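You operate a simulated robot arm through the tools that you are given. There is no shell and no other tool. Be economical: measure what you need, move in short steps, check, and stop when the job is done.

The job below is to be done with a simulated robot arm. You get a single attempt, and the scene is never put back.

JOB
Fit the spring named on the lever stand into the clamp base and tighten the clamp lever.
Fine: cover off on to the rubber mat and pressed back on before the lever; the orange pin must come out.

It is judged by the outcome, as a careful person would: the job done as asked, and still so three seconds after it is handed in. It fails if anything else is knocked over, pushed out of place, dropped, spilled or broken. Lids that push on must go on centred and level and be pressed home; caps that screw on are set level and turned clockwise until they are tight.

ROBOT AND FRAMES
A 6-joint arm with a two-finger gripper, hanging from a carriage that runs on a gantry, over the field with the corners [-2.076, -0.225], [0.024, -0.225], [0.025, 1.155], [-2.075, 1.155] (x, y) and turns from -6.318 to 5.69 rad about z. Base frame: it is fixed where the carriage stands at the start and does not move with it; the origin is on the floor, on the carriage's upright axis, x ahead of it, y to its left, z up; the surface under the hand at the start is at about z = 0.84. Lengths are in m, angles in rad, forces in N, time in s.
With the tool pointing down near the work surface it reaches from about 0.1 to 0.5 m from the robot's upright axis, wherever it stands. Its first joint turns from -2.897 to 2.897 rad. Places, roughly: bore of the clamp base [0.7, -0.1, 0.8]; clamp base [0.7, -0.1, 0.9]; clamp lever [0.6, -0.2, 0.9]; clamp pin [0.7, -0.1, 0.9]; rubber mat [0.5, 0, 0.8]. Payload 2.45 kg.
The tool frame sits at the grasp point between the pads (the TCP): z along the fingers, y along the line on which they close. The tips reach 0.026 m beyond it. The gripper opens to 0.096 m. The gripper's body begins 0.069 m behind the TCP.
Orientation is told as [roll, pitch, yaw] about the base's x, y, z axes, in that order, counted from this pose: with the fingers straight down and closing along the base's y, the tool's x points along the base's -x, its y along +y and its z along -z.

CONTROLS
- The arm moves only by the tool play_rows. Its arguments are lists of equal length, an entry for each row: "travel": the shift along the tool's x, y, z in m, a list of three; "turn": the turn, a rotation vector about the tool's x, y, z in rad, a list of three; "claw": the gripper command, from -1 (shut) to 1 (fully open), values between in proportion. In form: {"travel": [[tx, ty, tz], ...], "turn": [[rx, ry, rz], ...], "claw": [claw, ...]}. A call has 1 to 12 rows; each row shifts and turns the commanded pose from where the row before left it, along the tool's axes as they then stand. Each row takes 0.2 s and may step no farther than 0.05 m and 0.15 rad from the row before; otherwise, or with a gripper value out of range, the whole call is refused. Where a pose cannot be reached the arm comes as near as it can. A force on the tool above 40 N (or 10 N above the force at the start of the call, whichever is more), or a blocked arm, ends the call early, and 0.2 s more pass. The fingers move at their own pace and stop on an object; they squeeze with about 29 N. The grip force told is the motor's: it shows also when the fingers shut on nothing. Time passes only in rows, and 0.2 s behind the last, so rows that do not move let the fingers close. The reply holds the time, the measured pose of the TCP, the force on the tool along the base axes, the opening and the grip force, in the units named above and with some noise, with the torque about the TCP (base axes, N m) and any sound that the robot's microphone picked up.
- Cameras (640 x 400 px; columns grow to the right, rows downward): "scene" is now at [0.2583, 0.0009, 1.7711]; the picture's right is [0.01, -1.00, 0.00], its down [-0.92, -0.01, -0.39] and it looks along [0.39, 0.00, -0.92] (base axes); focal length 276 px, centre (320, 200). "wrist" rides on the gripper at [0.082, 0.003, -0.098] in the tool frame; the picture's right is [-0.04, 1.00, 0.00], its down [-0.73, -0.03, -0.68] and it looks along [-0.68, -0.03, 0.73] (tool axes); focal length 256 px, centre (320, 200). There is no depth. A picture from a camera that has moved, and an enlarged one, comes with that camera's place and axes in the base frame and with its lens.
- snapshot(camera): a new picture of that camera. It takes no simulated time.
- lift_body(by): slides the trunk up (or, below 0, down) by that many m; the arm and the scene camera ride with it, the base frame stays. It gives what a move gives, with no picture.
- drive_base(legs): drives the robot by 1 to 6 legs, each [ahead, left, turn to the left] in m, m and rad, along the robot's own axes; the way and the turn of a leg run together, so that a leg with both is an arc; at most 1.5 m and 3.142 rad a leg. The arm and the cameras ride along, it lands a little off, and it stops where it bumps. It keeps to its track: a leg is cut to what the track allows. It gives what a move gives.
- turn_head(pan, tilt): turns the head with the scene camera to pan (to the left, within 2.705 rad either way) and tilt (down, from -0.506 to 1.204), counted from straight ahead of the robot. It gives what a move gives.
- inspect(camera, box): a new picture of the part [left, top, right, bottom] of that camera's present view, enlarged. It takes no simulated time.
- hand_in(): hands the job in; it is judged then, once.

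Work in short steps. Places have to be worked out from the pictures, the camera data and where the tool is seen: move nearer, look again, correct. Check each grasp and each placing, and mend what went wrong. You have 120 turns and 98 pictures in all, those below and enlarged ones among them. Open the gripper and draw the arm clear of the work before you hand the job in, unless the task says otherwise; then end with one line.

The tools are called after "Call:" as name(argument=value, ...) on one line, values as JSON. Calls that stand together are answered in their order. play_rows: Moves the arm, as the interface text tells. Its arguments: {"type":"object","properties":{"travel":{"type":"array","items":{"type":"array","items":{"type":"number"}}},"turn":{"type":"array","items":{"type":"array","items":{"type":"number"}}},"claw":{"type":"array","items":{"type":"number"}}},"required":["travel","turn","claw"]} The other tools are called the same way: lift_body (by) slides the trunk up or down; drive_base (legs) drives the base; turn_head (pan, tilt) turns the head that bears the scene camera; snapshot (camera) takes a picture; inspect (camera, box) takes an enlarged picture of a part of a camera's view; hand_in () hands the job in.

At the start:

```text
clock: 0.0
ee_pos: [0.5105, 0.1382, 1.1604]
tcp_rot: [-0.001, 0.0, 0.0]
contact_force: [0.0, -0.3, -0.4]
moment: [-0.01, 0.02, 0.0]
opening: 0.0959
grip_force: 0.1
trunk travel left (down, up): [-0.509, 0.093]
robot x, y, heading: [-0.0019, -0.001, 0.003]
head pan, tilt: [0.012, 1.175]
```

scene: 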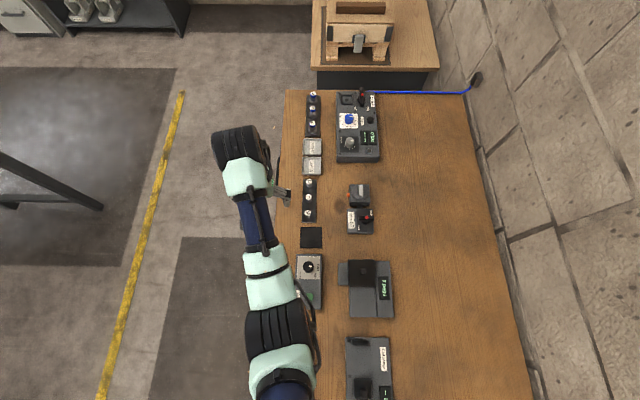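
wrist: 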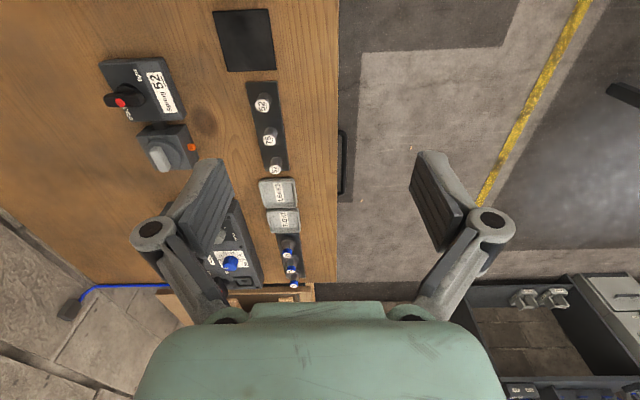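

I'll look closer at the clamp base, lever stand, and spring rack.

Call:
inspect(camera="wrist", box=[80, 0, 320, 180])

Call:
inspect(camera="scene", box=[280, 80, 420, 250])

```text
2.22 times, centred on (200, 90) of wrist
camera zoom: at [0.4281, 0.141, 1.2583], right [0.04, 1.0, 0.0], down [0.73, -0.03, 0.68], along [0.68, -0.03, -0.73], focal length 569 px, centre (587, 444)
```

zoom: 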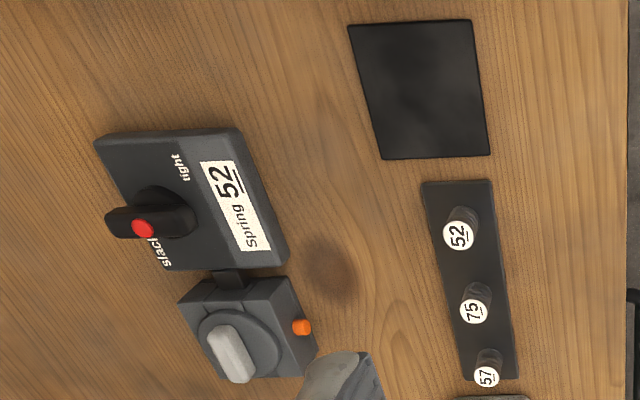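

```text
2.35 times, centred on (350, 165) of scene
camera zoom: at [0.2583, 0.0009, 1.7711], right [0.01, -1.0, 0.0], down [-0.92, -0.01, -0.39], along [0.39, 0.0, -0.92], focal length 650 px, centre (249, 282)
```

zoom: 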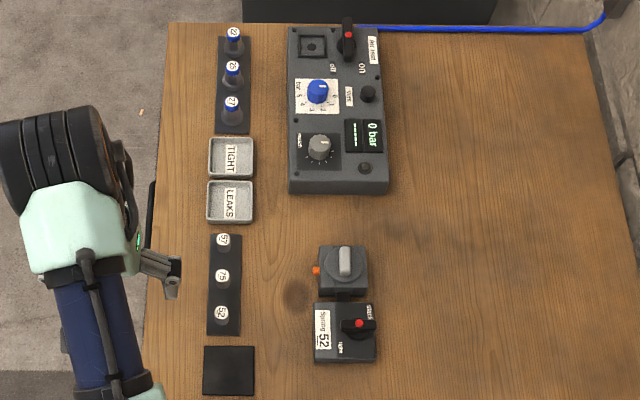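

The stand asks for Spring 52, which is the rack peg nearest the mat. I'll bring the carriage across so the hand is over the clamp area, staying high.

Call:
drive_base(legs=[[0.02, -0.15, 0]])

```text
clock: 1.4
ee_pos: [0.5301, -0.0124, 1.1605]
tcp_rot: [-0.001, 0.001, 0.0]
contact_force: [0.4, -0.8, 0.0]
moment: [-0.03, 0.03, 0.02]
opening: 0.0958
grip_force: 0.0
trunk travel left (down, up): [-0.509, 0.093]
robot x, y, heading: [0.0194, -0.1485, -0.0]
head pan, tilt: [0.012, 1.175]
```

Now move the hand over the clamp base at z≈1.08 to test the reach and look.

Call:
play_rows(travel=[[-0.025, -0.03, 0.02], [-0.025, -0.03, 0.02], [-0.025, -0.03, 0.02], [-0.025, -0.03, 0.02], [0, 0, 0]], turn=[[0, 0, 0], [0, 0, 0], [0, 0, 0], [0, 0, 0], [0, 0, 0]], claw=[1, 1, 1, 1, 1])

Call:
snapshot(camera="wrist")

Call:
snapshot(camera="scene")

```text
clock: 2.6
ee_pos: [0.6307, -0.1302, 1.0813]
tcp_rot: [0.0, -0.002, 0.0]
contact_force: [-0.3, -0.7, 0.7]
moment: [0.0, 0.0, 0.01]
opening: 0.0959
grip_force: 0.0
trunk travel left (down, up): [-0.509, 0.093]
robot x, y, heading: [0.0181, -0.1499, 0.001]
head pan, tilt: [0.012, 1.175]
```

```text
93 pictures are left
camera wrist: at [0.5487, -0.1283, 1.1787], right [0.04, 1.0, 0.0], down [0.73, -0.03, 0.68], along [0.68, -0.03, -0.73], focal length 256 px, centre (320, 200)
```

wrist: 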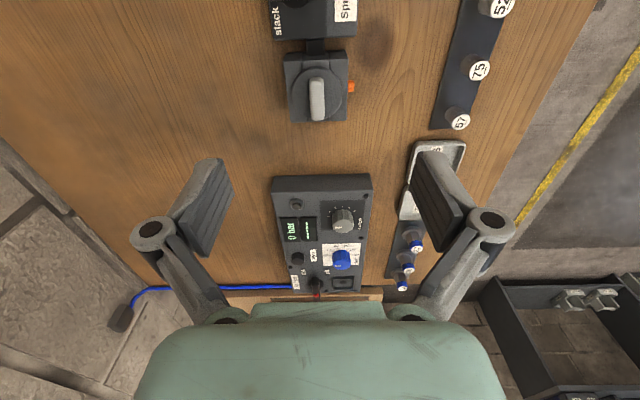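

```text
92 pictures are left
camera scene: at [0.2783, -0.1491, 1.7712], right [0.01, -1.0, 0.0], down [-0.92, -0.01, -0.39], along [0.39, 0.0, -0.92], focal length 276 px, centre (320, 200)
```

scene: 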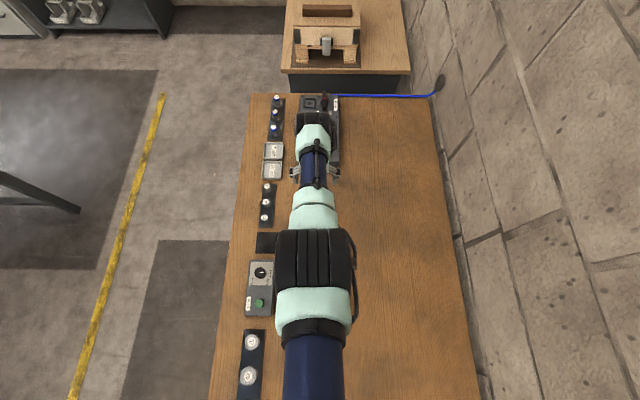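

The pose was reached. I'll draw back and lower so the wrist camera looks straight at the clamp base from closer.

Call:
play_rows(travel=[[0.035, 0, 0.01], [0.035, 0.0, 0.03], [0.01, 0, 0.03], [0, 0, 0]], turn=[[0, 0, 0], [0, 0, 0], [0, 0, 0], [0, 0, 0]], claw=[1, 1, 1, 1])

Call:
inspect(camera="wrist", box=[220, 40, 460, 240])

```text
clock: 3.6
ee_pos: [0.5495, -0.1316, 1.011]
tcp_rot: [-0.001, 0.0, -0.001]
contact_force: [-0.1, 0.4, -1.1]
moment: [0.01, 0.0, 0.0]
opening: 0.0963
grip_force: 0.0
trunk travel left (down, up): [-0.509, 0.093]
robot x, y, heading: [0.0232, -0.1479, 0.0]
head pan, tilt: [0.012, 1.175]
```

```text
2.00 times, centred on (340, 140) of wrist
camera zoom: at [0.4679, -0.1285, 1.1081], right [0.04, 1.0, 0.0], down [0.73, -0.03, 0.68], along [0.68, -0.03, -0.73], focal length 512 px, centre (280, 320)
```

zoom: 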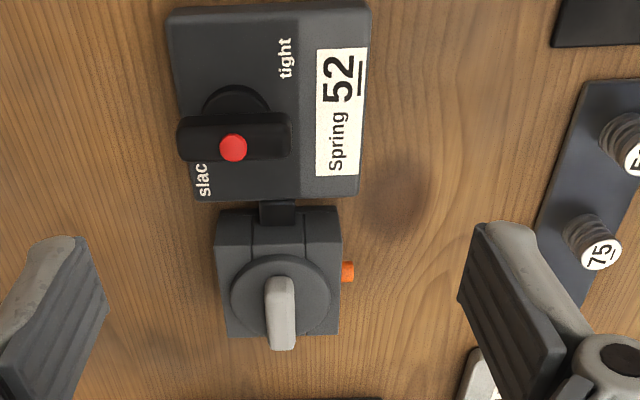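

I can read the whole clamp: the cover's grip bar lies along x, and the orange pin sticks out of the +y side. I'll turn the hand 90° and come round to the pin side, so the camera faces the pin and the fingers close along x.

Call:
play_rows(travel=[[-0.037, 0.027, 0.01], [-0.037, 0.027, 0.01], [-0.036, 0.026, 0.01], [0, 0, 0], [0, 0, 0], [0, 0, 0], [0, 0, 0], [0, 0, 0], [0, 0, 0], [0, 0, 0], [0, 0, 0], [0, 0, 0]], turn=[[0, 0, 0.05], [0, 0, 0.05], [0, 0, 0.12], [0, 0, 0.15], [0, 0, 0.15], [0, 0, 0.15], [0, 0, 0.15], [0, 0, 0.15], [0, 0, 0.15], [0, 0, 0.15], [0, 0, 0.15], [0, 0, 0.151]], claw=[1, 1, 1, 1, 1, 1, 1, 1, 1, 1, 1, 1])

Call:
snapshot(camera="wrist")

```text
refused: row 12 steps farther than a row can; nothing moved
```

```text
90 pictures are left
camera wrist: at [0.4679, -0.1285, 1.1081], right [0.04, 1.0, 0.0], down [0.73, -0.03, 0.68], along [0.68, -0.03, -0.73], focal length 256 px, centre (320, 200)
```

wrist: 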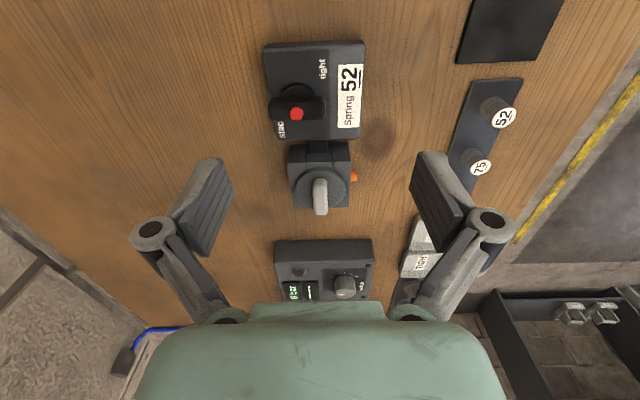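

One row was over the turn limit, so I'll send the same move again with a smaller last turn.

Call:
play_rows(travel=[[-0.037, 0.027, 0.01], [-0.037, 0.027, 0.01], [-0.036, 0.026, 0.01], [0, 0, 0], [0, 0, 0], [0, 0, 0], [0, 0, 0], [0, 0, 0], [0, 0, 0], [0, 0, 0], [0, 0, 0], [0, 0, 0]], turn=[[0, 0, 0.07], [0, 0, 0.07], [0, 0, 0.12], [0, 0, 0.145], [0, 0, 0.145], [0, 0, 0.145], [0, 0, 0.145], [0, 0, 0.145], [0, 0, 0.145], [0, 0, 0.145], [0, 0, 0.145], [0, 0, 0.145]], claw=[1, 1, 1, 1, 1, 1, 1, 1, 1, 1, 1, 1])

Call:
snapshot(camera="wrist")

```text
clock: 6.2
ee_pos: [0.5902, -0.0702, 1.0166]
tcp_rot: [-0.001, 0.0, -1.571]
contact_force: [-0.3, 0.0, 0.0]
moment: [0.01, -0.01, 0.04]
opening: 0.0963
grip_force: 0.0
out of reach, approached as far as the arm can: row 2, 3
trunk travel left (down, up): [-0.509, 0.093]
robot x, y, heading: [0.0251, -0.1491, 0.005]
head pan, tilt: [0.012, 1.175]
```

```text
89 pictures are left
camera wrist: at [0.5924, 0.0116, 1.1148], right [1.0, -0.04, 0.0], down [-0.03, -0.73, 0.68], along [-0.03, -0.68, -0.73], focal length 256 px, centre (320, 200)
```

wrist: 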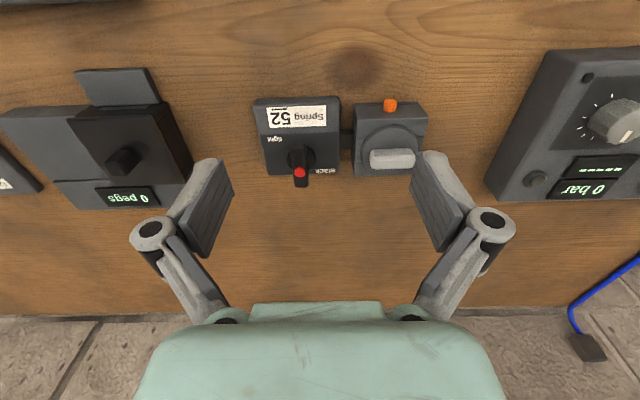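

The reach stops short at this height, so the shoulder is too high. I'll raise the hand relative to the trunk, then lower the trunk by about the same amount.

Call:
play_rows(travel=[[0, 0, -0.05], [0, 0, -0.05], [0, 0, -0.05], [0, 0, -0.05], [0, 0, -0.05], [0, 0, 0]], turn=[[0, 0, 0], [0, 0, 0], [0, 0, 0], [0, 0, 0], [0, 0, 0], [0, 0, 0]], claw=[1, 1, 1, 1, 1, 1])

Call:
lift_body(by=-0.25)

Call:
play_rows(travel=[[0, 0.025, 0], [0, 0.025, 0], [0, 0.025, 0], [0, 0, 0]], turn=[[0, 0, 0], [0, 0, 0], [0, 0, 0], [0, 0, 0]], claw=[1, 1, 1, 1])

Call:
snapshot(camera="scene")

```text
clock: 7.6
ee_pos: [0.6137, -0.0668, 1.2535]
tcp_rot: [0.0, 0.0, -1.564]
contact_force: [0.4, 0.2, -1.0]
moment: [-0.03, 0.0, -0.02]
opening: 0.096
grip_force: 0.2
out of reach, approached as far as the arm can: row 5
trunk travel left (down, up): [-0.509, 0.093]
robot x, y, heading: [0.0181, -0.1477, 0.001]
head pan, tilt: [0.012, 1.175]
```

```text
clock: 10.2
ee_pos: [0.6123, -0.0674, 1.0018]
tcp_rot: [0.0, 0.0, -1.566]
contact_force: [-0.9, -0.5, 0.3]
moment: [-0.01, -0.02, -0.01]
opening: 0.0961
grip_force: 0.1
trunk travel left (down, up): [-0.259, 0.343]
robot x, y, heading: [0.0223, -0.1486, 0.002]
head pan, tilt: [0.012, 1.175]
```

```text
clock: 11.2
ee_pos: [0.6715, -0.0693, 1.0049]
tcp_rot: [0.003, 0.0, -1.566]
contact_force: [0.0, -0.8, 0.1]
moment: [0.01, 0.0, 0.03]
opening: 0.0962
grip_force: 0.0
out of reach, approached as far as the arm can: row 3
trunk travel left (down, up): [-0.259, 0.343]
robot x, y, heading: [0.0226, -0.1459, -0.005]
head pan, tilt: [0.012, 1.175]
```

```text
88 pictures are left
camera scene: at [0.2783, -0.1491, 1.5211], right [0.01, -1.0, 0.0], down [-0.92, -0.01, -0.39], along [0.39, 0.0, -0.92], focal length 276 px, centre (320, 200)
```

scene: 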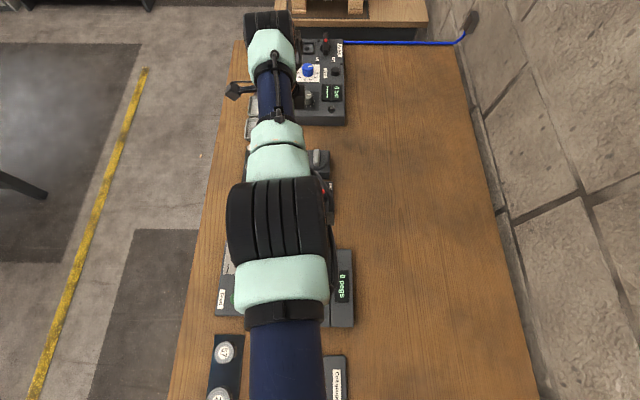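

The hand reached (0.67, -0.07, 1.00). I'll look from here before lowering further.

Call:
inspect(camera="wrist", box=[200, 40, 440, 240])

```text
2.00 times, centred on (320, 140) of wrist
camera zoom: at [0.6735, 0.0126, 1.1021], right [1.0, -0.04, 0.0], down [-0.03, -0.73, 0.68], along [-0.02, -0.68, -0.73], focal length 512 px, centre (320, 320)
```

zoom: 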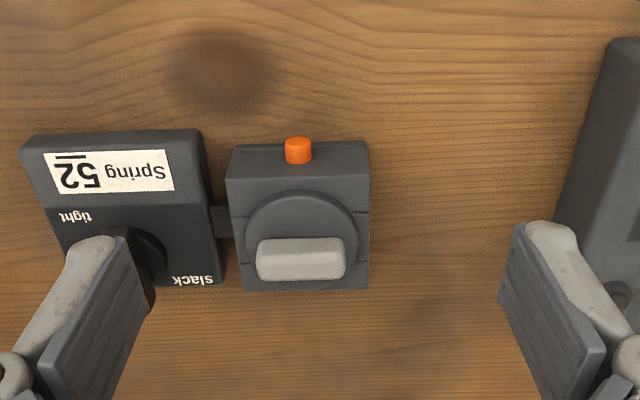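

Pin head is at about (0.660, -0.096, 0.86), with the wall at y≈-0.103 and the box top at z≈0.88. I'll narrow the fingers, centre on x=0.660 and lower the trunk 0.10, staying in front of the pin.

Call:
play_rows(travel=[[0.0, -0.012, 0], [0, 0, 0], [0, 0, 0]], turn=[[0, 0, 0], [0, 0, 0], [0, 0, 0]], claw=[-0.2, -0.2, -0.2])

Call:
lift_body(by=-0.1)

Call:
snapshot(camera="wrist")

```text
clock: 12.0
ee_pos: [0.6584, -0.0681, 1.0035]
tcp_rot: [0.0, 0.0, -1.564]
contact_force: [0.2, -0.4, -1.4]
moment: [0.01, 0.0, 0.03]
opening: 0.0383
grip_force: 0.2
trunk travel left (down, up): [-0.259, 0.343]
robot x, y, heading: [0.0201, -0.1481, 0.0]
head pan, tilt: [0.012, 1.175]
```

```text
clock: 13.3
ee_pos: [0.6573, -0.069, 0.9039]
tcp_rot: [0.0, 0.0, -1.566]
contact_force: [0.2, -0.2, -0.1]
moment: [-0.02, 0.0, 0.0]
opening: 0.0385
grip_force: 0.0
trunk travel left (down, up): [-0.159, 0.443]
robot x, y, heading: [0.0191, -0.1454, -0.0]
head pan, tilt: [0.012, 1.175]
```

```text
86 pictures are left
camera wrist: at [0.661, 0.0128, 1.002], right [1.0, -0.04, 0.0], down [-0.03, -0.73, 0.68], along [-0.02, -0.68, -0.73], focal length 256 px, centre (320, 200)
```

wrist: 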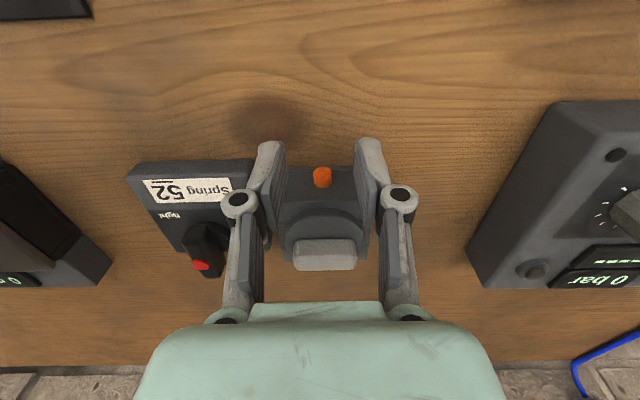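

The pin sits centred between the fingers, and two views agree on z≈0.859. I'll descend around it and move in toward the wall.

Call:
play_rows(travel=[[0, 0, 0.015], [0, 0, 0.014], [-0.009, 0, 0], [-0.008, 0, 0], [0, 0, 0]], turn=[[0, 0, 0], [0, 0, 0], [0, 0, 0], [0, 0, 0], [0, 0, 0]], claw=[-0.2, -0.2, -0.2, -0.2, -0.2])

Call:
inspect(camera="wrist", box=[220, 100, 420, 260])

```text
clock: 14.5
ee_pos: [0.6588, -0.0849, 0.875]
tcp_rot: [0.001, 0.001, -1.564]
contact_force: [-0.6, -0.9, -0.7]
moment: [0.0, 0.01, -0.01]
opening: 0.0384
grip_force: 0.0
trunk travel left (down, up): [-0.159, 0.443]
robot x, y, heading: [0.0191, -0.1513, 0.0]
head pan, tilt: [0.012, 1.175]
```

```text
2.50 times, centred on (320, 180) of wrist
camera zoom: at [0.6611, -0.0043, 0.9732], right [1.0, -0.04, 0.0], down [-0.03, -0.73, 0.68], along [-0.02, -0.68, -0.73], focal length 640 px, centre (320, 250)
```

zoom: 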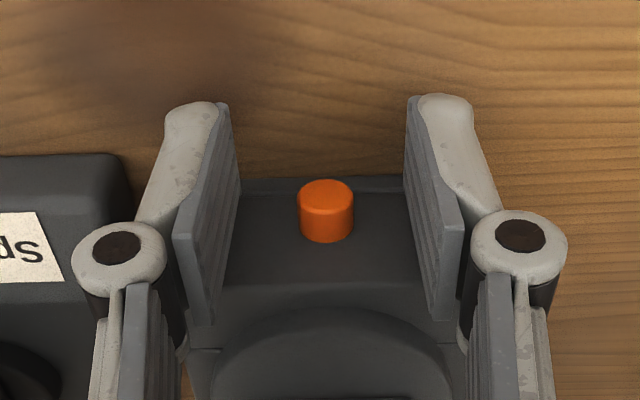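

The head spans about y -0.094 to -0.104 and the pads only overlap about 3 mm. I'll go in 5 mm more and close.

Call:
play_rows(travel=[[-0.003, 0, 0.001], [-0.002, 0, 0], [0, 0, 0], [0, 0, 0], [0, 0, 0], [0, 0, 0]], turn=[[0, 0, 0], [0, 0, 0], [0, 0, 0], [0, 0, 0], [0, 0, 0], [0, 0, 0]], claw=[-0.2, -0.2, -1, -1, -1, -1])

Call:
inspect(camera="wrist", box=[220, 100, 420, 260])

```text
clock: 15.9
ee_pos: [0.6589, -0.0883, 0.8756]
tcp_rot: [0.002, 0.002, -1.568]
contact_force: [11.4, 8.2, -17.3]
moment: [0.31, -0.2, -0.17]
opening: 0.0104
grip_force: 37.5
trunk travel left (down, up): [-0.159, 0.443]
robot x, y, heading: [0.0193, -0.1479, -0.002]
head pan, tilt: [0.012, 1.175]
```

```text
2.50 times, centred on (320, 180) of wrist
camera zoom: at [0.6619, -0.0076, 0.9722], right [1.0, -0.04, 0.0], down [-0.03, -0.73, 0.68], along [-0.02, -0.68, -0.74], focal length 640 px, centre (320, 250)
```

zoom: 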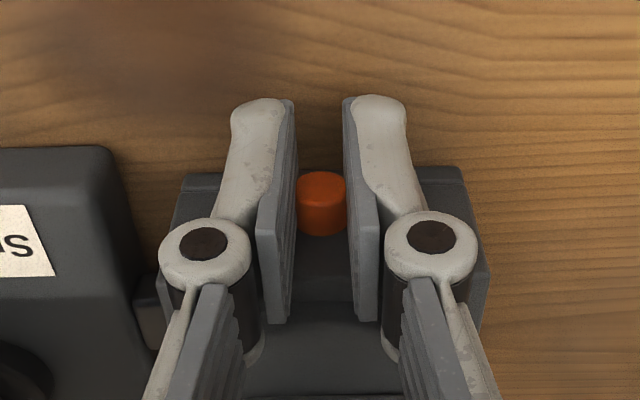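

It's gripped on the head at 10 mm. Now I'll pull straight out along +y in small steps.

Call:
play_rows(travel=[[0.004, 0, 0], [0.006, 0, 0], [0.008, 0, 0], [0.008, 0, 0], [0, 0, 0]], turn=[[0, 0, 0], [0, 0, 0], [0, 0, 0], [0, 0, 0], [0, 0, 0]], claw=[-1, -1, -1, -1, -1])

Call:
inspect(camera="wrist", box=[220, 100, 420, 260])

```text
clock: 17.1
ee_pos: [0.6596, -0.0729, 0.8755]
tcp_rot: [0.001, -0.007, -1.569]
contact_force: [7.1, -27.4, -4.5]
moment: [-0.52, 0.0, -0.06]
opening: 0.011
grip_force: 37.8
trunk travel left (down, up): [-0.159, 0.443]
robot x, y, heading: [0.0202, -0.1513, -0.002]
head pan, tilt: [0.012, 1.175]
```

```text
2.50 times, centred on (320, 180) of wrist
camera zoom: at [0.6622, 0.009, 0.9721], right [1.0, -0.04, 0.0], down [-0.03, -0.73, 0.68], along [-0.03, -0.68, -0.73], focal length 640 px, centre (320, 250)
```

zoom: 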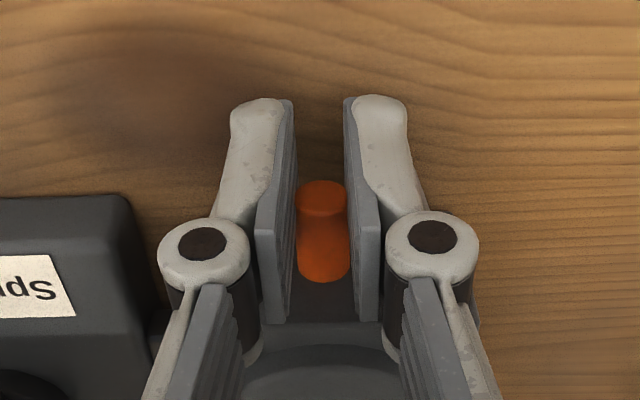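

The pin is sliding out against about 27 N and the base stays put. I'll keep pulling.

Call:
play_rows(travel=[[0.004, 0, 0], [0.005, 0, 0], [0.005, 0, 0], [0, 0, 0], [0, 0, 0]], turn=[[0, 0, 0], [0, 0, 0], [0, 0, 0], [0, 0, 0], [0, 0, 0]], claw=[-1, -1, -1, -1, -1])

Call:
inspect(camera="wrist", box=[220, 100, 420, 260])

```text
clock: 18.3
ee_pos: [0.6581, -0.0496, 0.8737]
tcp_rot: [-0.001, 0.0, -1.565]
contact_force: [-0.2, -0.2, -0.8]
moment: [0.02, 0.01, 0.02]
opening: 0.0
grip_force: 28.4
trunk travel left (down, up): [-0.159, 0.443]
robot x, y, heading: [0.0226, -0.1574, 0.001]
head pan, tilt: [0.012, 1.175]
```

```text
2.50 times, centred on (320, 180) of wrist
camera zoom: at [0.6609, 0.0309, 0.972], right [1.0, -0.04, 0.0], down [-0.03, -0.73, 0.68], along [-0.02, -0.68, -0.73], focal length 640 px, centre (320, 250)
```

zoom: 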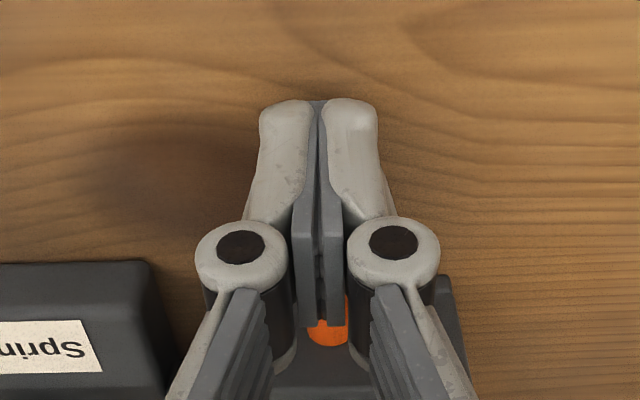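

The fingers slipped off and the pin is partly out. I'll open to about 4 cm and look.

Call:
play_rows(travel=[[0, 0, 0], [0, 0, 0], [0, 0, 0]], turn=[[0, 0, 0], [0, 0, 0], [0, 0, 0]], claw=[-0.2, -0.2, -0.2])

Call:
inspect(camera="wrist", box=[220, 130, 420, 290])

```text
clock: 19.1
ee_pos: [0.658, -0.051, 0.8733]
tcp_rot: [0.001, -0.001, -1.566]
contact_force: [0.6, -0.5, 0.2]
moment: [-0.02, 0.0, 0.01]
opening: 0.0382
grip_force: 0.0
trunk travel left (down, up): [-0.159, 0.443]
robot x, y, heading: [0.0206, -0.1499, 0.004]
head pan, tilt: [0.012, 1.175]
```

```text
2.50 times, centred on (320, 210) of wrist
camera zoom: at [0.6609, 0.0307, 0.9719], right [1.0, -0.04, 0.0], down [-0.03, -0.73, 0.68], along [-0.02, -0.68, -0.73], focal length 640 px, centre (320, 175)
```

zoom: 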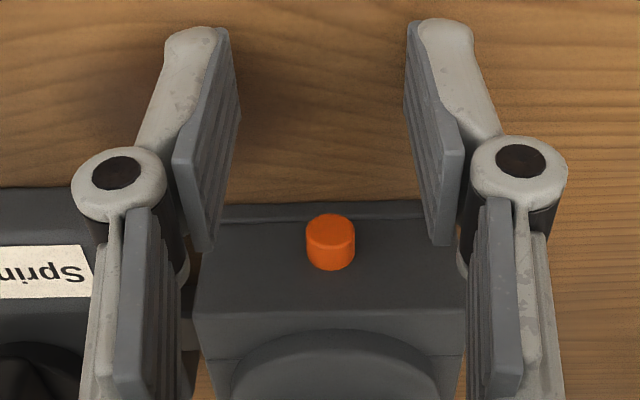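

The pin slid about 14 mm, then sprang back when the grip slipped. The grip had side loads (x 11 N, z -17 N) that would make it bind. I'll take a fresh grip, lower and better centred, and check the loads before pulling.

Call:
play_rows(travel=[[-0.02, 0.001, 0], [-0.017, 0, 0.004], [-0.003, 0, 0], [0, 0, 0], [0, 0, 0], [0, 0, 0], [0, 0, 0]], turn=[[0, 0, 0], [0, 0, 0], [0, 0, 0], [0, 0, 0], [0, 0, 0], [0, 0, 0], [0, 0, 0]], claw=[-0.2, -0.2, -0.2, -0.2, -1, -1, -1])

Call:
inspect(camera="wrist", box=[220, 100, 420, 260])

```text
clock: 20.7
ee_pos: [0.6592, -0.089, 0.8699]
tcp_rot: [-0.001, -0.001, -1.566]
contact_force: [1.7, 8.2, -5.9]
moment: [0.06, 0.05, -0.31]
opening: 0.01
grip_force: 37.1
trunk travel left (down, up): [-0.159, 0.443]
robot x, y, heading: [0.0213, -0.1488, 0.006]
head pan, tilt: [0.012, 1.175]
```

```text
2.50 times, centred on (320, 180) of wrist
camera zoom: at [0.6621, -0.0076, 0.9676], right [1.0, -0.04, 0.0], down [-0.03, -0.73, 0.68], along [-0.02, -0.68, -0.74], focal length 640 px, centre (320, 250)
```

zoom: 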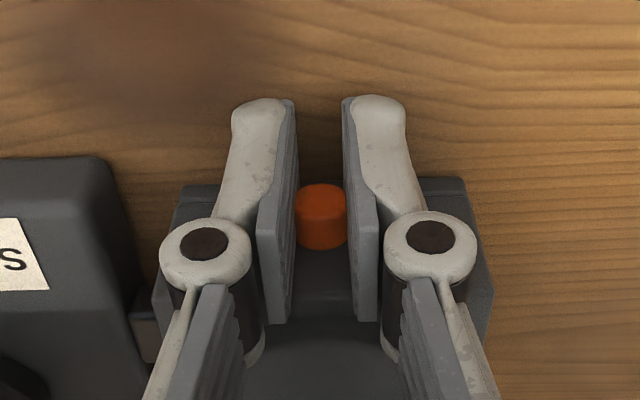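

Side loads are much smaller now. I'll pull slowly with readings.

Call:
play_rows(travel=[[0.002, 0, 0], [0.002, 0, 0], [0.003, 0, 0], [0.003, 0, 0], [0, 0, 0]], turn=[[0, 0, 0], [0, 0, 0], [0, 0, 0], [0, 0, 0], [0, 0, 0]], claw=[-1, -1, -1, -1, -1])

Call:
play_rows(travel=[[0.003, 0, 0], [0.003, 0, 0], [0, 0, 0]], turn=[[0, 0, 0], [0, 0, 0], [0, 0, 0]], claw=[-1, -1, -1])

Call:
inspect(camera="wrist", box=[220, 100, 420, 260])

```text
clock: 21.9
ee_pos: [0.6584, -0.0798, 0.8697]
tcp_rot: [0.001, -0.003, -1.568]
contact_force: [2.0, -1.2, -6.8]
moment: [-0.4, 0.07, -0.14]
opening: 0.0099
grip_force: 37.4
trunk travel left (down, up): [-0.159, 0.443]
robot x, y, heading: [0.0192, -0.1494, -0.007]
head pan, tilt: [0.012, 1.175]
```

```text
clock: 22.7
ee_pos: [0.6595, -0.0778, 0.8704]
tcp_rot: [0.001, -0.005, -1.567]
contact_force: [1.3, -10.5, -5.3]
moment: [0.33, 0.1, -0.18]
opening: 0.0103
grip_force: 37.6
trunk travel left (down, up): [-0.159, 0.443]
robot x, y, heading: [0.0168, -0.1496, -0.002]
head pan, tilt: [0.012, 1.175]
```

```text
2.50 times, centred on (320, 180) of wrist
camera zoom: at [0.6623, 0.0038, 0.9673], right [1.0, -0.04, 0.0], down [-0.03, -0.73, 0.68], along [-0.02, -0.68, -0.73], focal length 640 px, centre (320, 250)
```

zoom: 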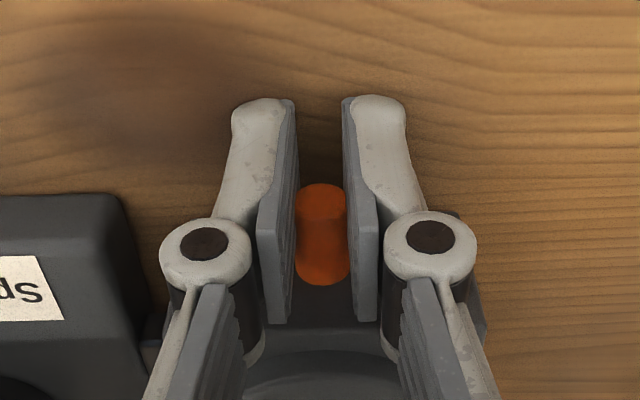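

The pin moves freely about 12 mm and then meets a hard stop, so it looks like a pull-and-turn plunger. Holding it out, I'll try turning it about its own axis by tilting the hand toward the robot, watching the torque.

Call:
play_rows(travel=[[0, -0.0011, 0], [0, -0.0011, 0], [0, -0.0011, 0], [0, -0.0011, 0], [0, 0, 0]], turn=[[-0.1, 0, 0], [-0.1, 0, 0], [-0.1, 0, 0], [-0.1, 0, 0], [0, 0, 0]], claw=[-1, -1, -1, -1, -1])

Call:
inspect(camera="wrist", box=[220, 100, 420, 260])

```text
clock: 23.9
ee_pos: [0.6549, -0.077, 0.8698]
tcp_rot: [0.402, -0.002, -1.566]
contact_force: [-4.3, -11.6, 8.2]
moment: [0.17, 0.4, -0.14]
opening: 0.0134
grip_force: 40.2
trunk travel left (down, up): [-0.159, 0.443]
robot x, y, heading: [0.018, -0.1483, -0.001]
head pan, tilt: [0.012, 1.175]
```

```text
2.50 times, centred on (320, 180) of wrist
camera zoom: at [0.6191, 0.0042, 0.9612], right [0.92, -0.04, 0.39], down [-0.29, -0.73, 0.61], along [0.27, -0.68, -0.68], focal length 640 px, centre (320, 250)
```

zoom: 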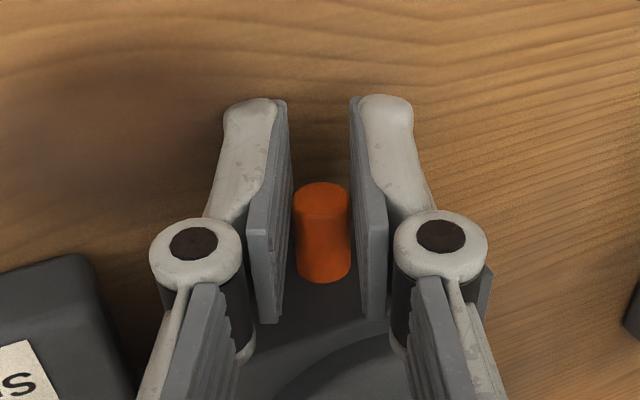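

The opening grew from 10 to 13.4 mm, so the pin didn't turn under the pads. I'll tilt back, ease off to where there was almost no resistance, open, and see whether the pin stays there.

Call:
play_rows(travel=[[0, 0.0011, 0], [0, 0.0011, 0], [0, 0.0011, 0], [0, 0.0011, 0], [-0.004, 0, 0], [0, 0, 0], [0, 0, 0], [0, 0, 0]], turn=[[0.1, 0, 0], [0.1, 0, 0], [0.1, 0, 0], [0.1, 0, 0], [0, 0, 0], [0, 0, 0], [0, 0, 0], [0, 0, 0]], claw=[-1, -1, -1, -1, -1, -1, -0.4, -0.4])

Call:
inspect(camera="wrist", box=[220, 100, 420, 260])

```text
clock: 25.7
ee_pos: [0.6596, -0.0782, 0.8703]
tcp_rot: [-0.002, 0.0, -1.564]
contact_force: [-0.2, 0.3, 0.1]
moment: [0.0, 0.03, -0.01]
opening: 0.0287
grip_force: 0.0
trunk travel left (down, up): [-0.159, 0.443]
robot x, y, heading: [0.0225, -0.1503, -0.0]
head pan, tilt: [0.012, 1.175]
```

```text
2.50 times, centred on (320, 180) of wrist
camera zoom: at [0.6621, 0.0031, 0.9684], right [1.0, -0.04, 0.0], down [-0.03, -0.73, 0.68], along [-0.02, -0.68, -0.73], focal length 640 px, centre (320, 250)
```

zoom: 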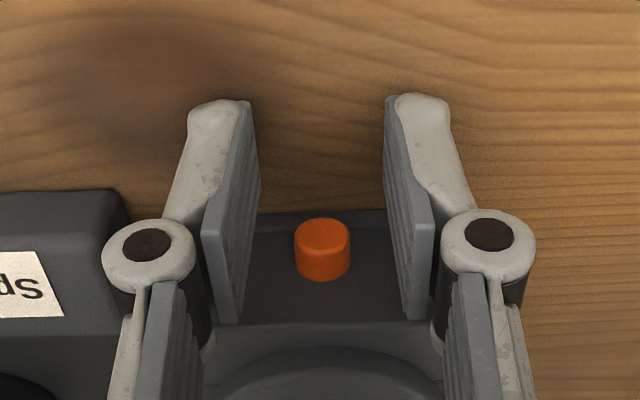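

The pin is spring-loaded and went back home. I'll grip again with as much overlap as I can and pull slowly further, watching for a click or release.

Call:
play_rows(travel=[[-0.013, 0, 0], [-0.002, 0, 0], [0, 0, -0.001], [0, 0, 0], [0, 0, 0], [0.006, 0, 0], [0.006, 0, 0], [0.003, 0, 0], [0.003, 0, 0], [0.003, 0, 0], [0, 0, 0]], turn=[[0, 0, 0], [0, 0, 0], [0, 0, 0], [0, 0, 0], [0, 0, 0], [0, 0, 0], [0, 0, 0], [0, 0, 0], [0, 0, 0], [0, 0, 0], [0, 0, 0]], claw=[-0.4, -0.4, -1, -1, -1, -1, -1, -1, -1, -1, -1])

Call:
play_rows(travel=[[0.002, 0, 0], [0.002, 0, 0], [0, 0, 0]], turn=[[0, 0, 0], [0, 0, 0], [0, 0, 0]], claw=[-1, -1, -1])

Call:
inspect(camera="wrist", box=[220, 100, 420, 260])

```text
clock: 28.1
ee_pos: [0.6594, -0.0778, 0.871]
tcp_rot: [-0.001, -0.003, -1.57]
contact_force: [4.7, -15.0, -7.8]
moment: [0.17, 0.04, -0.18]
opening: 0.0101
grip_force: 38.7
trunk travel left (down, up): [-0.159, 0.443]
robot x, y, heading: [0.0175, -0.1493, -0.0]
head pan, tilt: [0.012, 1.175]
```

```text
clock: 28.9
ee_pos: [0.6587, -0.0759, 0.8706]
tcp_rot: [0.0, -0.006, -1.569]
contact_force: [2.9, -26.6, -3.7]
moment: [-0.14, 0.08, -0.11]
opening: 0.0105
grip_force: 37.1
trunk travel left (down, up): [-0.159, 0.443]
robot x, y, heading: [0.0215, -0.1507, -0.001]
head pan, tilt: [0.012, 1.175]
```

```text
2.50 times, centred on (320, 180) of wrist
camera zoom: at [0.6623, 0.006, 0.9685], right [1.0, -0.04, 0.0], down [-0.03, -0.73, 0.68], along [-0.03, -0.68, -0.73], focal length 640 px, centre (320, 250)
```

zoom: 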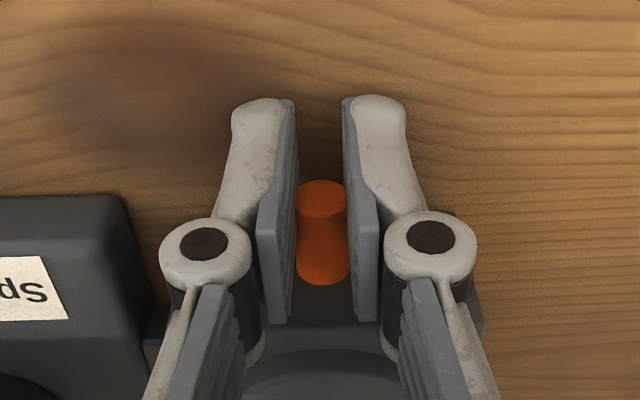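

It's a hard stop at about 12 mm with no click. I'll zoom in tightly on the pin and its surroundings for marks.

Call:
inspect(camera="wrist", box=[295, 150, 345, 220])

```text
5.71 times, centred on (320, 185) of wrist
camera zoom: at [0.6623, 0.006, 0.9685], right [1.0, -0.04, 0.0], down [-0.03, -0.73, 0.68], along [-0.03, -0.68, -0.73], focal length 1463 px, centre (320, 286)
```

zoom: 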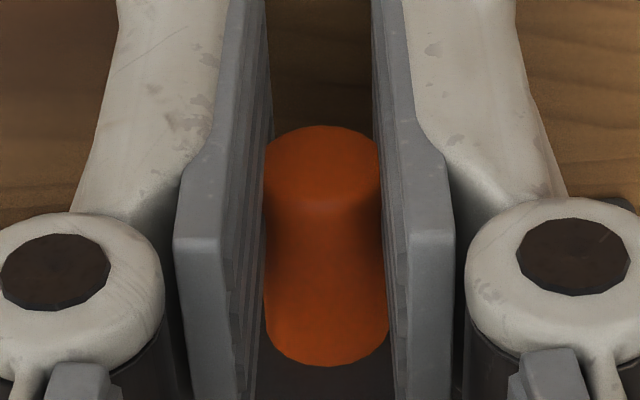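

There are no marks. I'll ease the tension and try turning it the other way.

Call:
play_rows(travel=[[-0.004, 0, 0], [0, 0.0011, 0], [0, 0.0011, 0], [0, 0.0011, 0], [0, 0.0011, 0], [0, 0, 0]], turn=[[0, 0, 0], [0.1, 0, 0], [0.1, 0, 0], [0.1, 0, 0], [0.1, 0, 0], [0, 0, 0]], claw=[-1, -1, -1, -1, -1, -1])

Call:
inspect(camera="wrist", box=[220, 100, 420, 260])

```text
clock: 29.4
ee_pos: [0.6609, -0.0758, 0.8722]
tcp_rot: [-0.034, -0.003, -1.568]
contact_force: [5.2, -7.2, -3.4]
moment: [-0.68, -0.58, -0.1]
opening: 0.0104
grip_force: 37.3
out of reach, approached as far as the arm can: row 2
trunk travel left (down, up): [-0.159, 0.443]
robot x, y, heading: [0.0221, -0.1521, 0.001]
head pan, tilt: [0.012, 1.175]
stopped in row 2: the force on the tool passed its limit at 42 N (the readings are from after the stop); the commanded pose is now the measured one
```

```text
2.50 times, centred on (320, 180) of wrist
camera zoom: at [0.6662, 0.0053, 0.9704], right [1.0, -0.04, -0.03], down [0.0, -0.73, 0.68], along [-0.05, -0.68, -0.73], focal length 640 px, centre (320, 250)
```

zoom: 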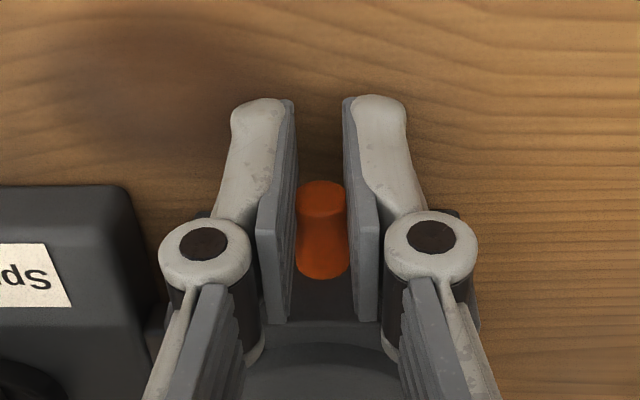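

Reach blocks that direction. The pin has travelled its full range, so the cover lock may already be free. I'll let the pin home gently, back off, rise and turn to test the cover.

Call:
play_rows(travel=[[-0.006, 0, 0], [-0.005, 0, 0], [0, 0, 0], [0, 0, 0], [0.02, 0, 0], [0.01, 0, -0.03], [0, 0, -0.05], [0, 0, -0.03], [0, -0.01, 0]], turn=[[-0.034, 0, 0], [0, 0, 0], [0, 0, 0], [0, 0, 0], [0, 0, 0], [0, 0, 0], [0, 0, 0], [0, 0, 0], [0, 0, 0]], claw=[-1, -1, -0.2, -0.2, -0.2, -0.2, -0.2, -0.2, -0.2])

Call:
inspect(camera="wrist", box=[220, 100, 420, 300])

```text
clock: 31.4
ee_pos: [0.6488, -0.054, 0.9826]
tcp_rot: [-0.006, 0.001, -1.568]
contact_force: [-0.4, -0.6, 0.5]
moment: [-0.06, -0.02, 0.0]
opening: 0.0385
grip_force: 0.1
trunk travel left (down, up): [-0.159, 0.443]
robot x, y, heading: [0.021, -0.1492, -0.001]
head pan, tilt: [0.012, 1.175]
```

```text
2.00 times, centred on (320, 200) of wrist
camera zoom: at [0.6517, 0.028, 1.0806], right [1.0, -0.03, -0.01], down [-0.02, -0.73, 0.68], along [-0.03, -0.68, -0.73], focal length 512 px, centre (320, 200)
```

zoom: 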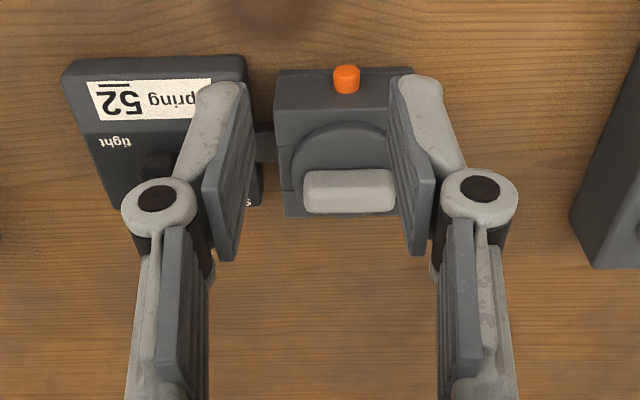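

Now turn the hand back so the fingers close along y.

Call:
play_rows(travel=[[0, 0, 0], [0, 0, 0], [0, 0, 0], [0, 0, 0], [0, 0, 0], [0, 0, 0], [0, 0, 0], [0, 0, 0], [0, 0, 0], [0, 0, 0], [0, 0, 0]], turn=[[0, 0, -0.1428], [0, 0, -0.1428], [0, 0, -0.1428], [0, 0, -0.1428], [0, 0, -0.1428], [0, 0, -0.1428], [0, 0, -0.1428], [0, 0, -0.1428], [0, 0, -0.1428], [0, 0, -0.1428], [0, 0, -0.1428]], claw=[-0.2, -0.2, -0.2, -0.2, -0.2, -0.2, -0.2, -0.2, -0.2, -0.2, -0.2])

Call:
play_rows(travel=[[-0.004, -0.041, 0.01], [-0.004, -0.041, 0.015], [0, 0, 0]], turn=[[0, 0, 0], [0, 0, 0], [0, 0, 0]], claw=[-0.2, -0.2, -0.2])

Call:
snapshot(camera="wrist")

```text
clock: 33.8
ee_pos: [0.648, -0.0534, 0.9815]
tcp_rot: [0.002, 0.006, 0.008]
contact_force: [0.6, 0.2, 0.9]
moment: [-0.03, -0.03, 0.01]
opening: 0.0386
grip_force: 0.0
trunk travel left (down, up): [-0.159, 0.443]
robot x, y, heading: [0.0192, -0.1494, -0.001]
head pan, tilt: [0.012, 1.175]
```

```text
clock: 34.6
ee_pos: [0.657, -0.1351, 0.9578]
tcp_rot: [0.001, 0.007, 0.008]
contact_force: [0.3, 0.7, 0.2]
moment: [0.03, -0.02, -0.03]
opening: 0.0384
grip_force: 0.1
trunk travel left (down, up): [-0.159, 0.443]
robot x, y, heading: [0.0179, -0.1476, 0.004]
head pan, tilt: [0.012, 1.175]
```

```text
72 pictures are left
camera wrist: at [0.5757, -0.1326, 1.0552], right [0.03, 1.0, 0.0], down [0.74, -0.03, 0.68], along [0.68, -0.02, -0.74], focal length 256 px, centre (320, 200)
```

wrist: 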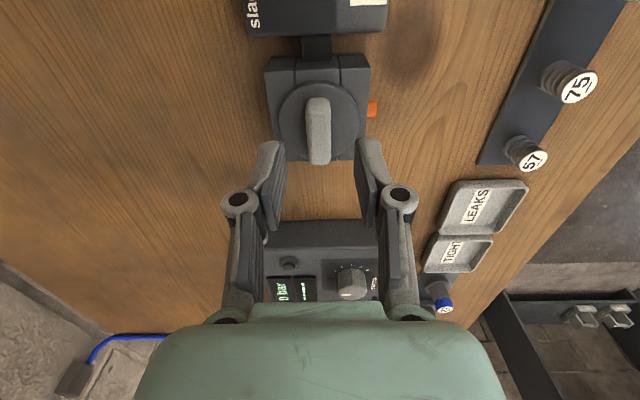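

The knob is centred under the tool at (0.658, -0.136). I'll descend most of the way and check.

Call:
play_rows(travel=[[0, 0, 0.015], [0, -0.001, 0.015], [0, 0, 0.005], [0, 0, 0]], turn=[[0, 0, 0], [0, 0, 0], [0, 0, 0], [0, 0, 0]], claw=[-0.2, -0.2, -0.2, -0.2])

Call:
inspect(camera="wrist", box=[220, 80, 420, 240])

```text
clock: 35.6
ee_pos: [0.6574, -0.1352, 0.9215]
tcp_rot: [0.002, 0.006, 0.004]
contact_force: [0.2, -0.1, -0.5]
moment: [0.01, 0.02, 0.01]
opening: 0.0385
grip_force: 0.0
trunk travel left (down, up): [-0.159, 0.443]
robot x, y, heading: [0.02, -0.149, 0.0]
head pan, tilt: [0.012, 1.175]
```

```text
2.50 times, centred on (320, 160) of wrist
camera zoom: at [0.575, -0.1333, 1.0204], right [0.03, 1.0, 0.0], down [0.74, -0.03, 0.68], along [0.68, -0.02, -0.74], focal length 640 px, centre (320, 300)
```

zoom: 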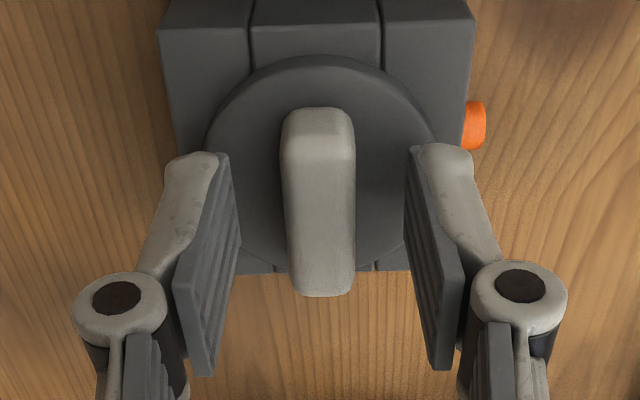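

Disc top is about z 0.880 and knob top about 0.90. I'll go down 12 mm more, 4 mm forward, and close.

Call:
play_rows(travel=[[-0.004, 0, 0.006], [0, 0, 0.006], [0, 0, 0], [0, 0, 0], [0, 0, 0], [0, 0, 0]], turn=[[0, 0, 0], [0, 0, 0], [0, 0, 0], [0, 0, 0], [0, 0, 0], [0, 0, 0]], claw=[-0.2, -0.2, -0.2, -1, -1, -1])

Call:
inspect(camera="wrist", box=[220, 80, 420, 240])

```text
clock: 36.8
ee_pos: [0.6655, -0.1357, 0.9147]
tcp_rot: [0.0, -0.004, 0.007]
contact_force: [3.0, 0.6, 9.4]
moment: [-0.01, 0.12, -0.16]
opening: 0.0154
grip_force: 28.1
trunk travel left (down, up): [-0.159, 0.443]
robot x, y, heading: [0.0211, -0.1481, -0.002]
head pan, tilt: [0.012, 1.175]
stopped in row 5: the force on the tool passed its limit at 42 N (the readings are from after the stop); the commanded pose is now the measured one
```

```text
2.50 times, centred on (320, 160) of wrist
camera zoom: at [0.5818, -0.1333, 1.0116], right [0.03, 1.0, 0.0], down [0.73, -0.03, 0.68], along [0.68, -0.02, -0.73], focal length 640 px, centre (320, 300)
```

zoom: 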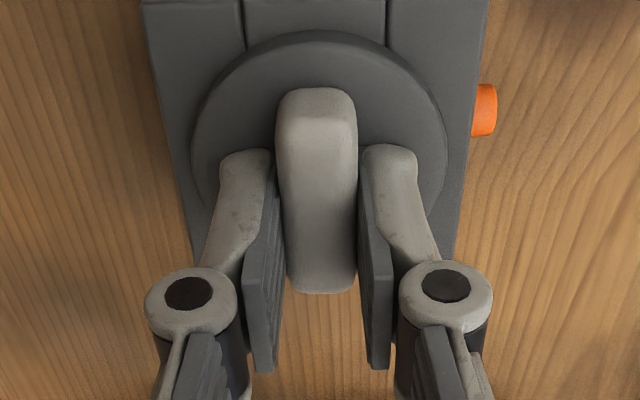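

The grip on the knob holds at 15 mm. I'll test the lift gently.

Call:
play_rows(travel=[[0, 0, -0.003], [0, 0, -0.003], [0, 0, -0.002], [0, 0, 0]], turn=[[0, 0, 0], [0, 0, 0], [0, 0, 0], [0, 0, 0]], claw=[-1, -1, -1, -1])

Call:
inspect(camera="wrist", box=[220, 80, 420, 240])

```text
clock: 37.8
ee_pos: [0.6619, -0.1351, 0.9209]
tcp_rot: [-0.001, -0.001, 0.006]
contact_force: [0.2, 0.2, -1.2]
moment: [0.02, 0.0, -0.02]
opening: 0.0151
grip_force: 28.8
trunk travel left (down, up): [-0.159, 0.443]
robot x, y, heading: [0.0199, -0.1513, 0.002]
head pan, tilt: [0.012, 1.175]
heard: snap
```

```text
2.50 times, centred on (320, 160) of wrist
camera zoom: at [0.5798, -0.1335, 1.0183], right [0.03, 1.0, 0.0], down [0.73, -0.03, 0.68], along [0.68, -0.02, -0.73], focal length 640 px, centre (320, 300)
```

zoom: 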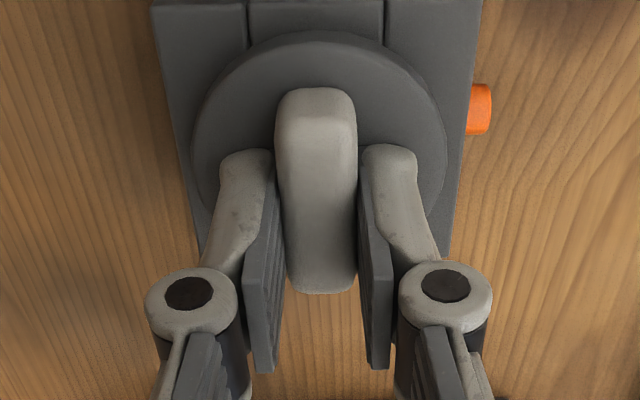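

It snapped free and lifts cleanly, so the cover is loose. I'll raise it, look into the bore, then carry it to the mat.

Call:
play_rows(travel=[[0, 0, -0.03], [0, 0, -0.04], [0.04, 0.03, -0.01], [0.04, 0.03, 0], [0.04, 0.03, 0], [0, 0, 0]], turn=[[0, 0, 0], [0, 0, 0], [0, 0, 0], [0, 0, 0], [0, 0, 0], [0, 0, 0]], claw=[-1, -1, -1, -1, -1, -1])

Call:
snapshot(camera="wrist")

```text
refused: row 3 steps farther than a row can; nothing moved
```

```text
68 pictures are left
camera wrist: at [0.5798, -0.1335, 1.0183], right [0.03, 1.0, 0.0], down [0.73, -0.03, 0.68], along [0.68, -0.02, -0.73], focal length 256 px, centre (320, 200)
```

wrist: 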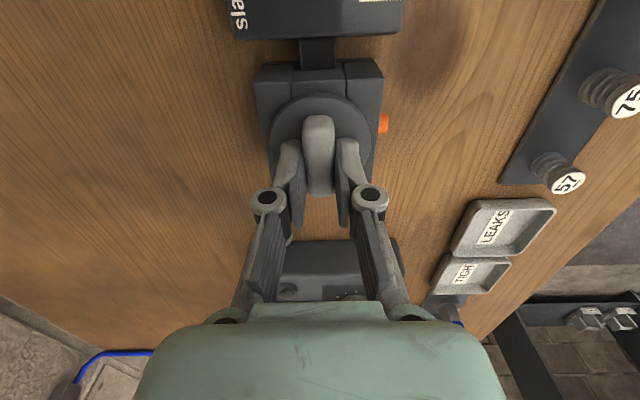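

One row was too long, so I'll send it again with shorter steps.

Call:
play_rows(travel=[[0, 0, -0.03], [0, 0, -0.04], [0.03, 0.03, -0.01], [0.03, 0.03, 0], [0.03, 0.03, 0], [0.03, 0.03, 0], [0, 0, 0]], turn=[[0, 0, 0], [0, 0, 0], [0, 0, 0], [0, 0, 0], [0, 0, 0], [0, 0, 0], [0, 0, 0]], claw=[-1, -1, -1, -1, -1, -1, -1])

Call:
snapshot(camera="wrist")

```text
clock: 39.4
ee_pos: [0.6327, -0.0027, 0.9757]
tcp_rot: [0.001, -0.001, 0.006]
contact_force: [0.1, 0.0, 0.6]
moment: [0.0, 0.01, 0.01]
opening: 0.0
grip_force: 28.5
out of reach, approached as far as the arm can: row 3, 4, 5, 6
trunk travel left (down, up): [-0.159, 0.443]
robot x, y, heading: [0.0215, -0.1486, -0.002]
head pan, tilt: [0.012, 1.175]
```

```text
67 pictures are left
camera wrist: at [0.5515, 0.0009, 1.0736], right [0.03, 1.0, 0.0], down [0.73, -0.03, 0.68], along [0.68, -0.02, -0.73], focal length 256 px, centre (320, 200)
```

wrist: 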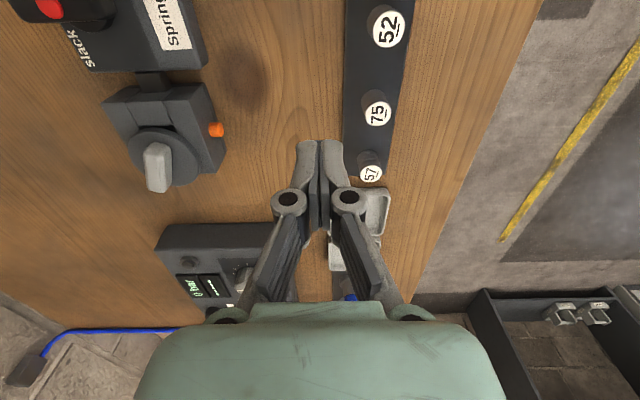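

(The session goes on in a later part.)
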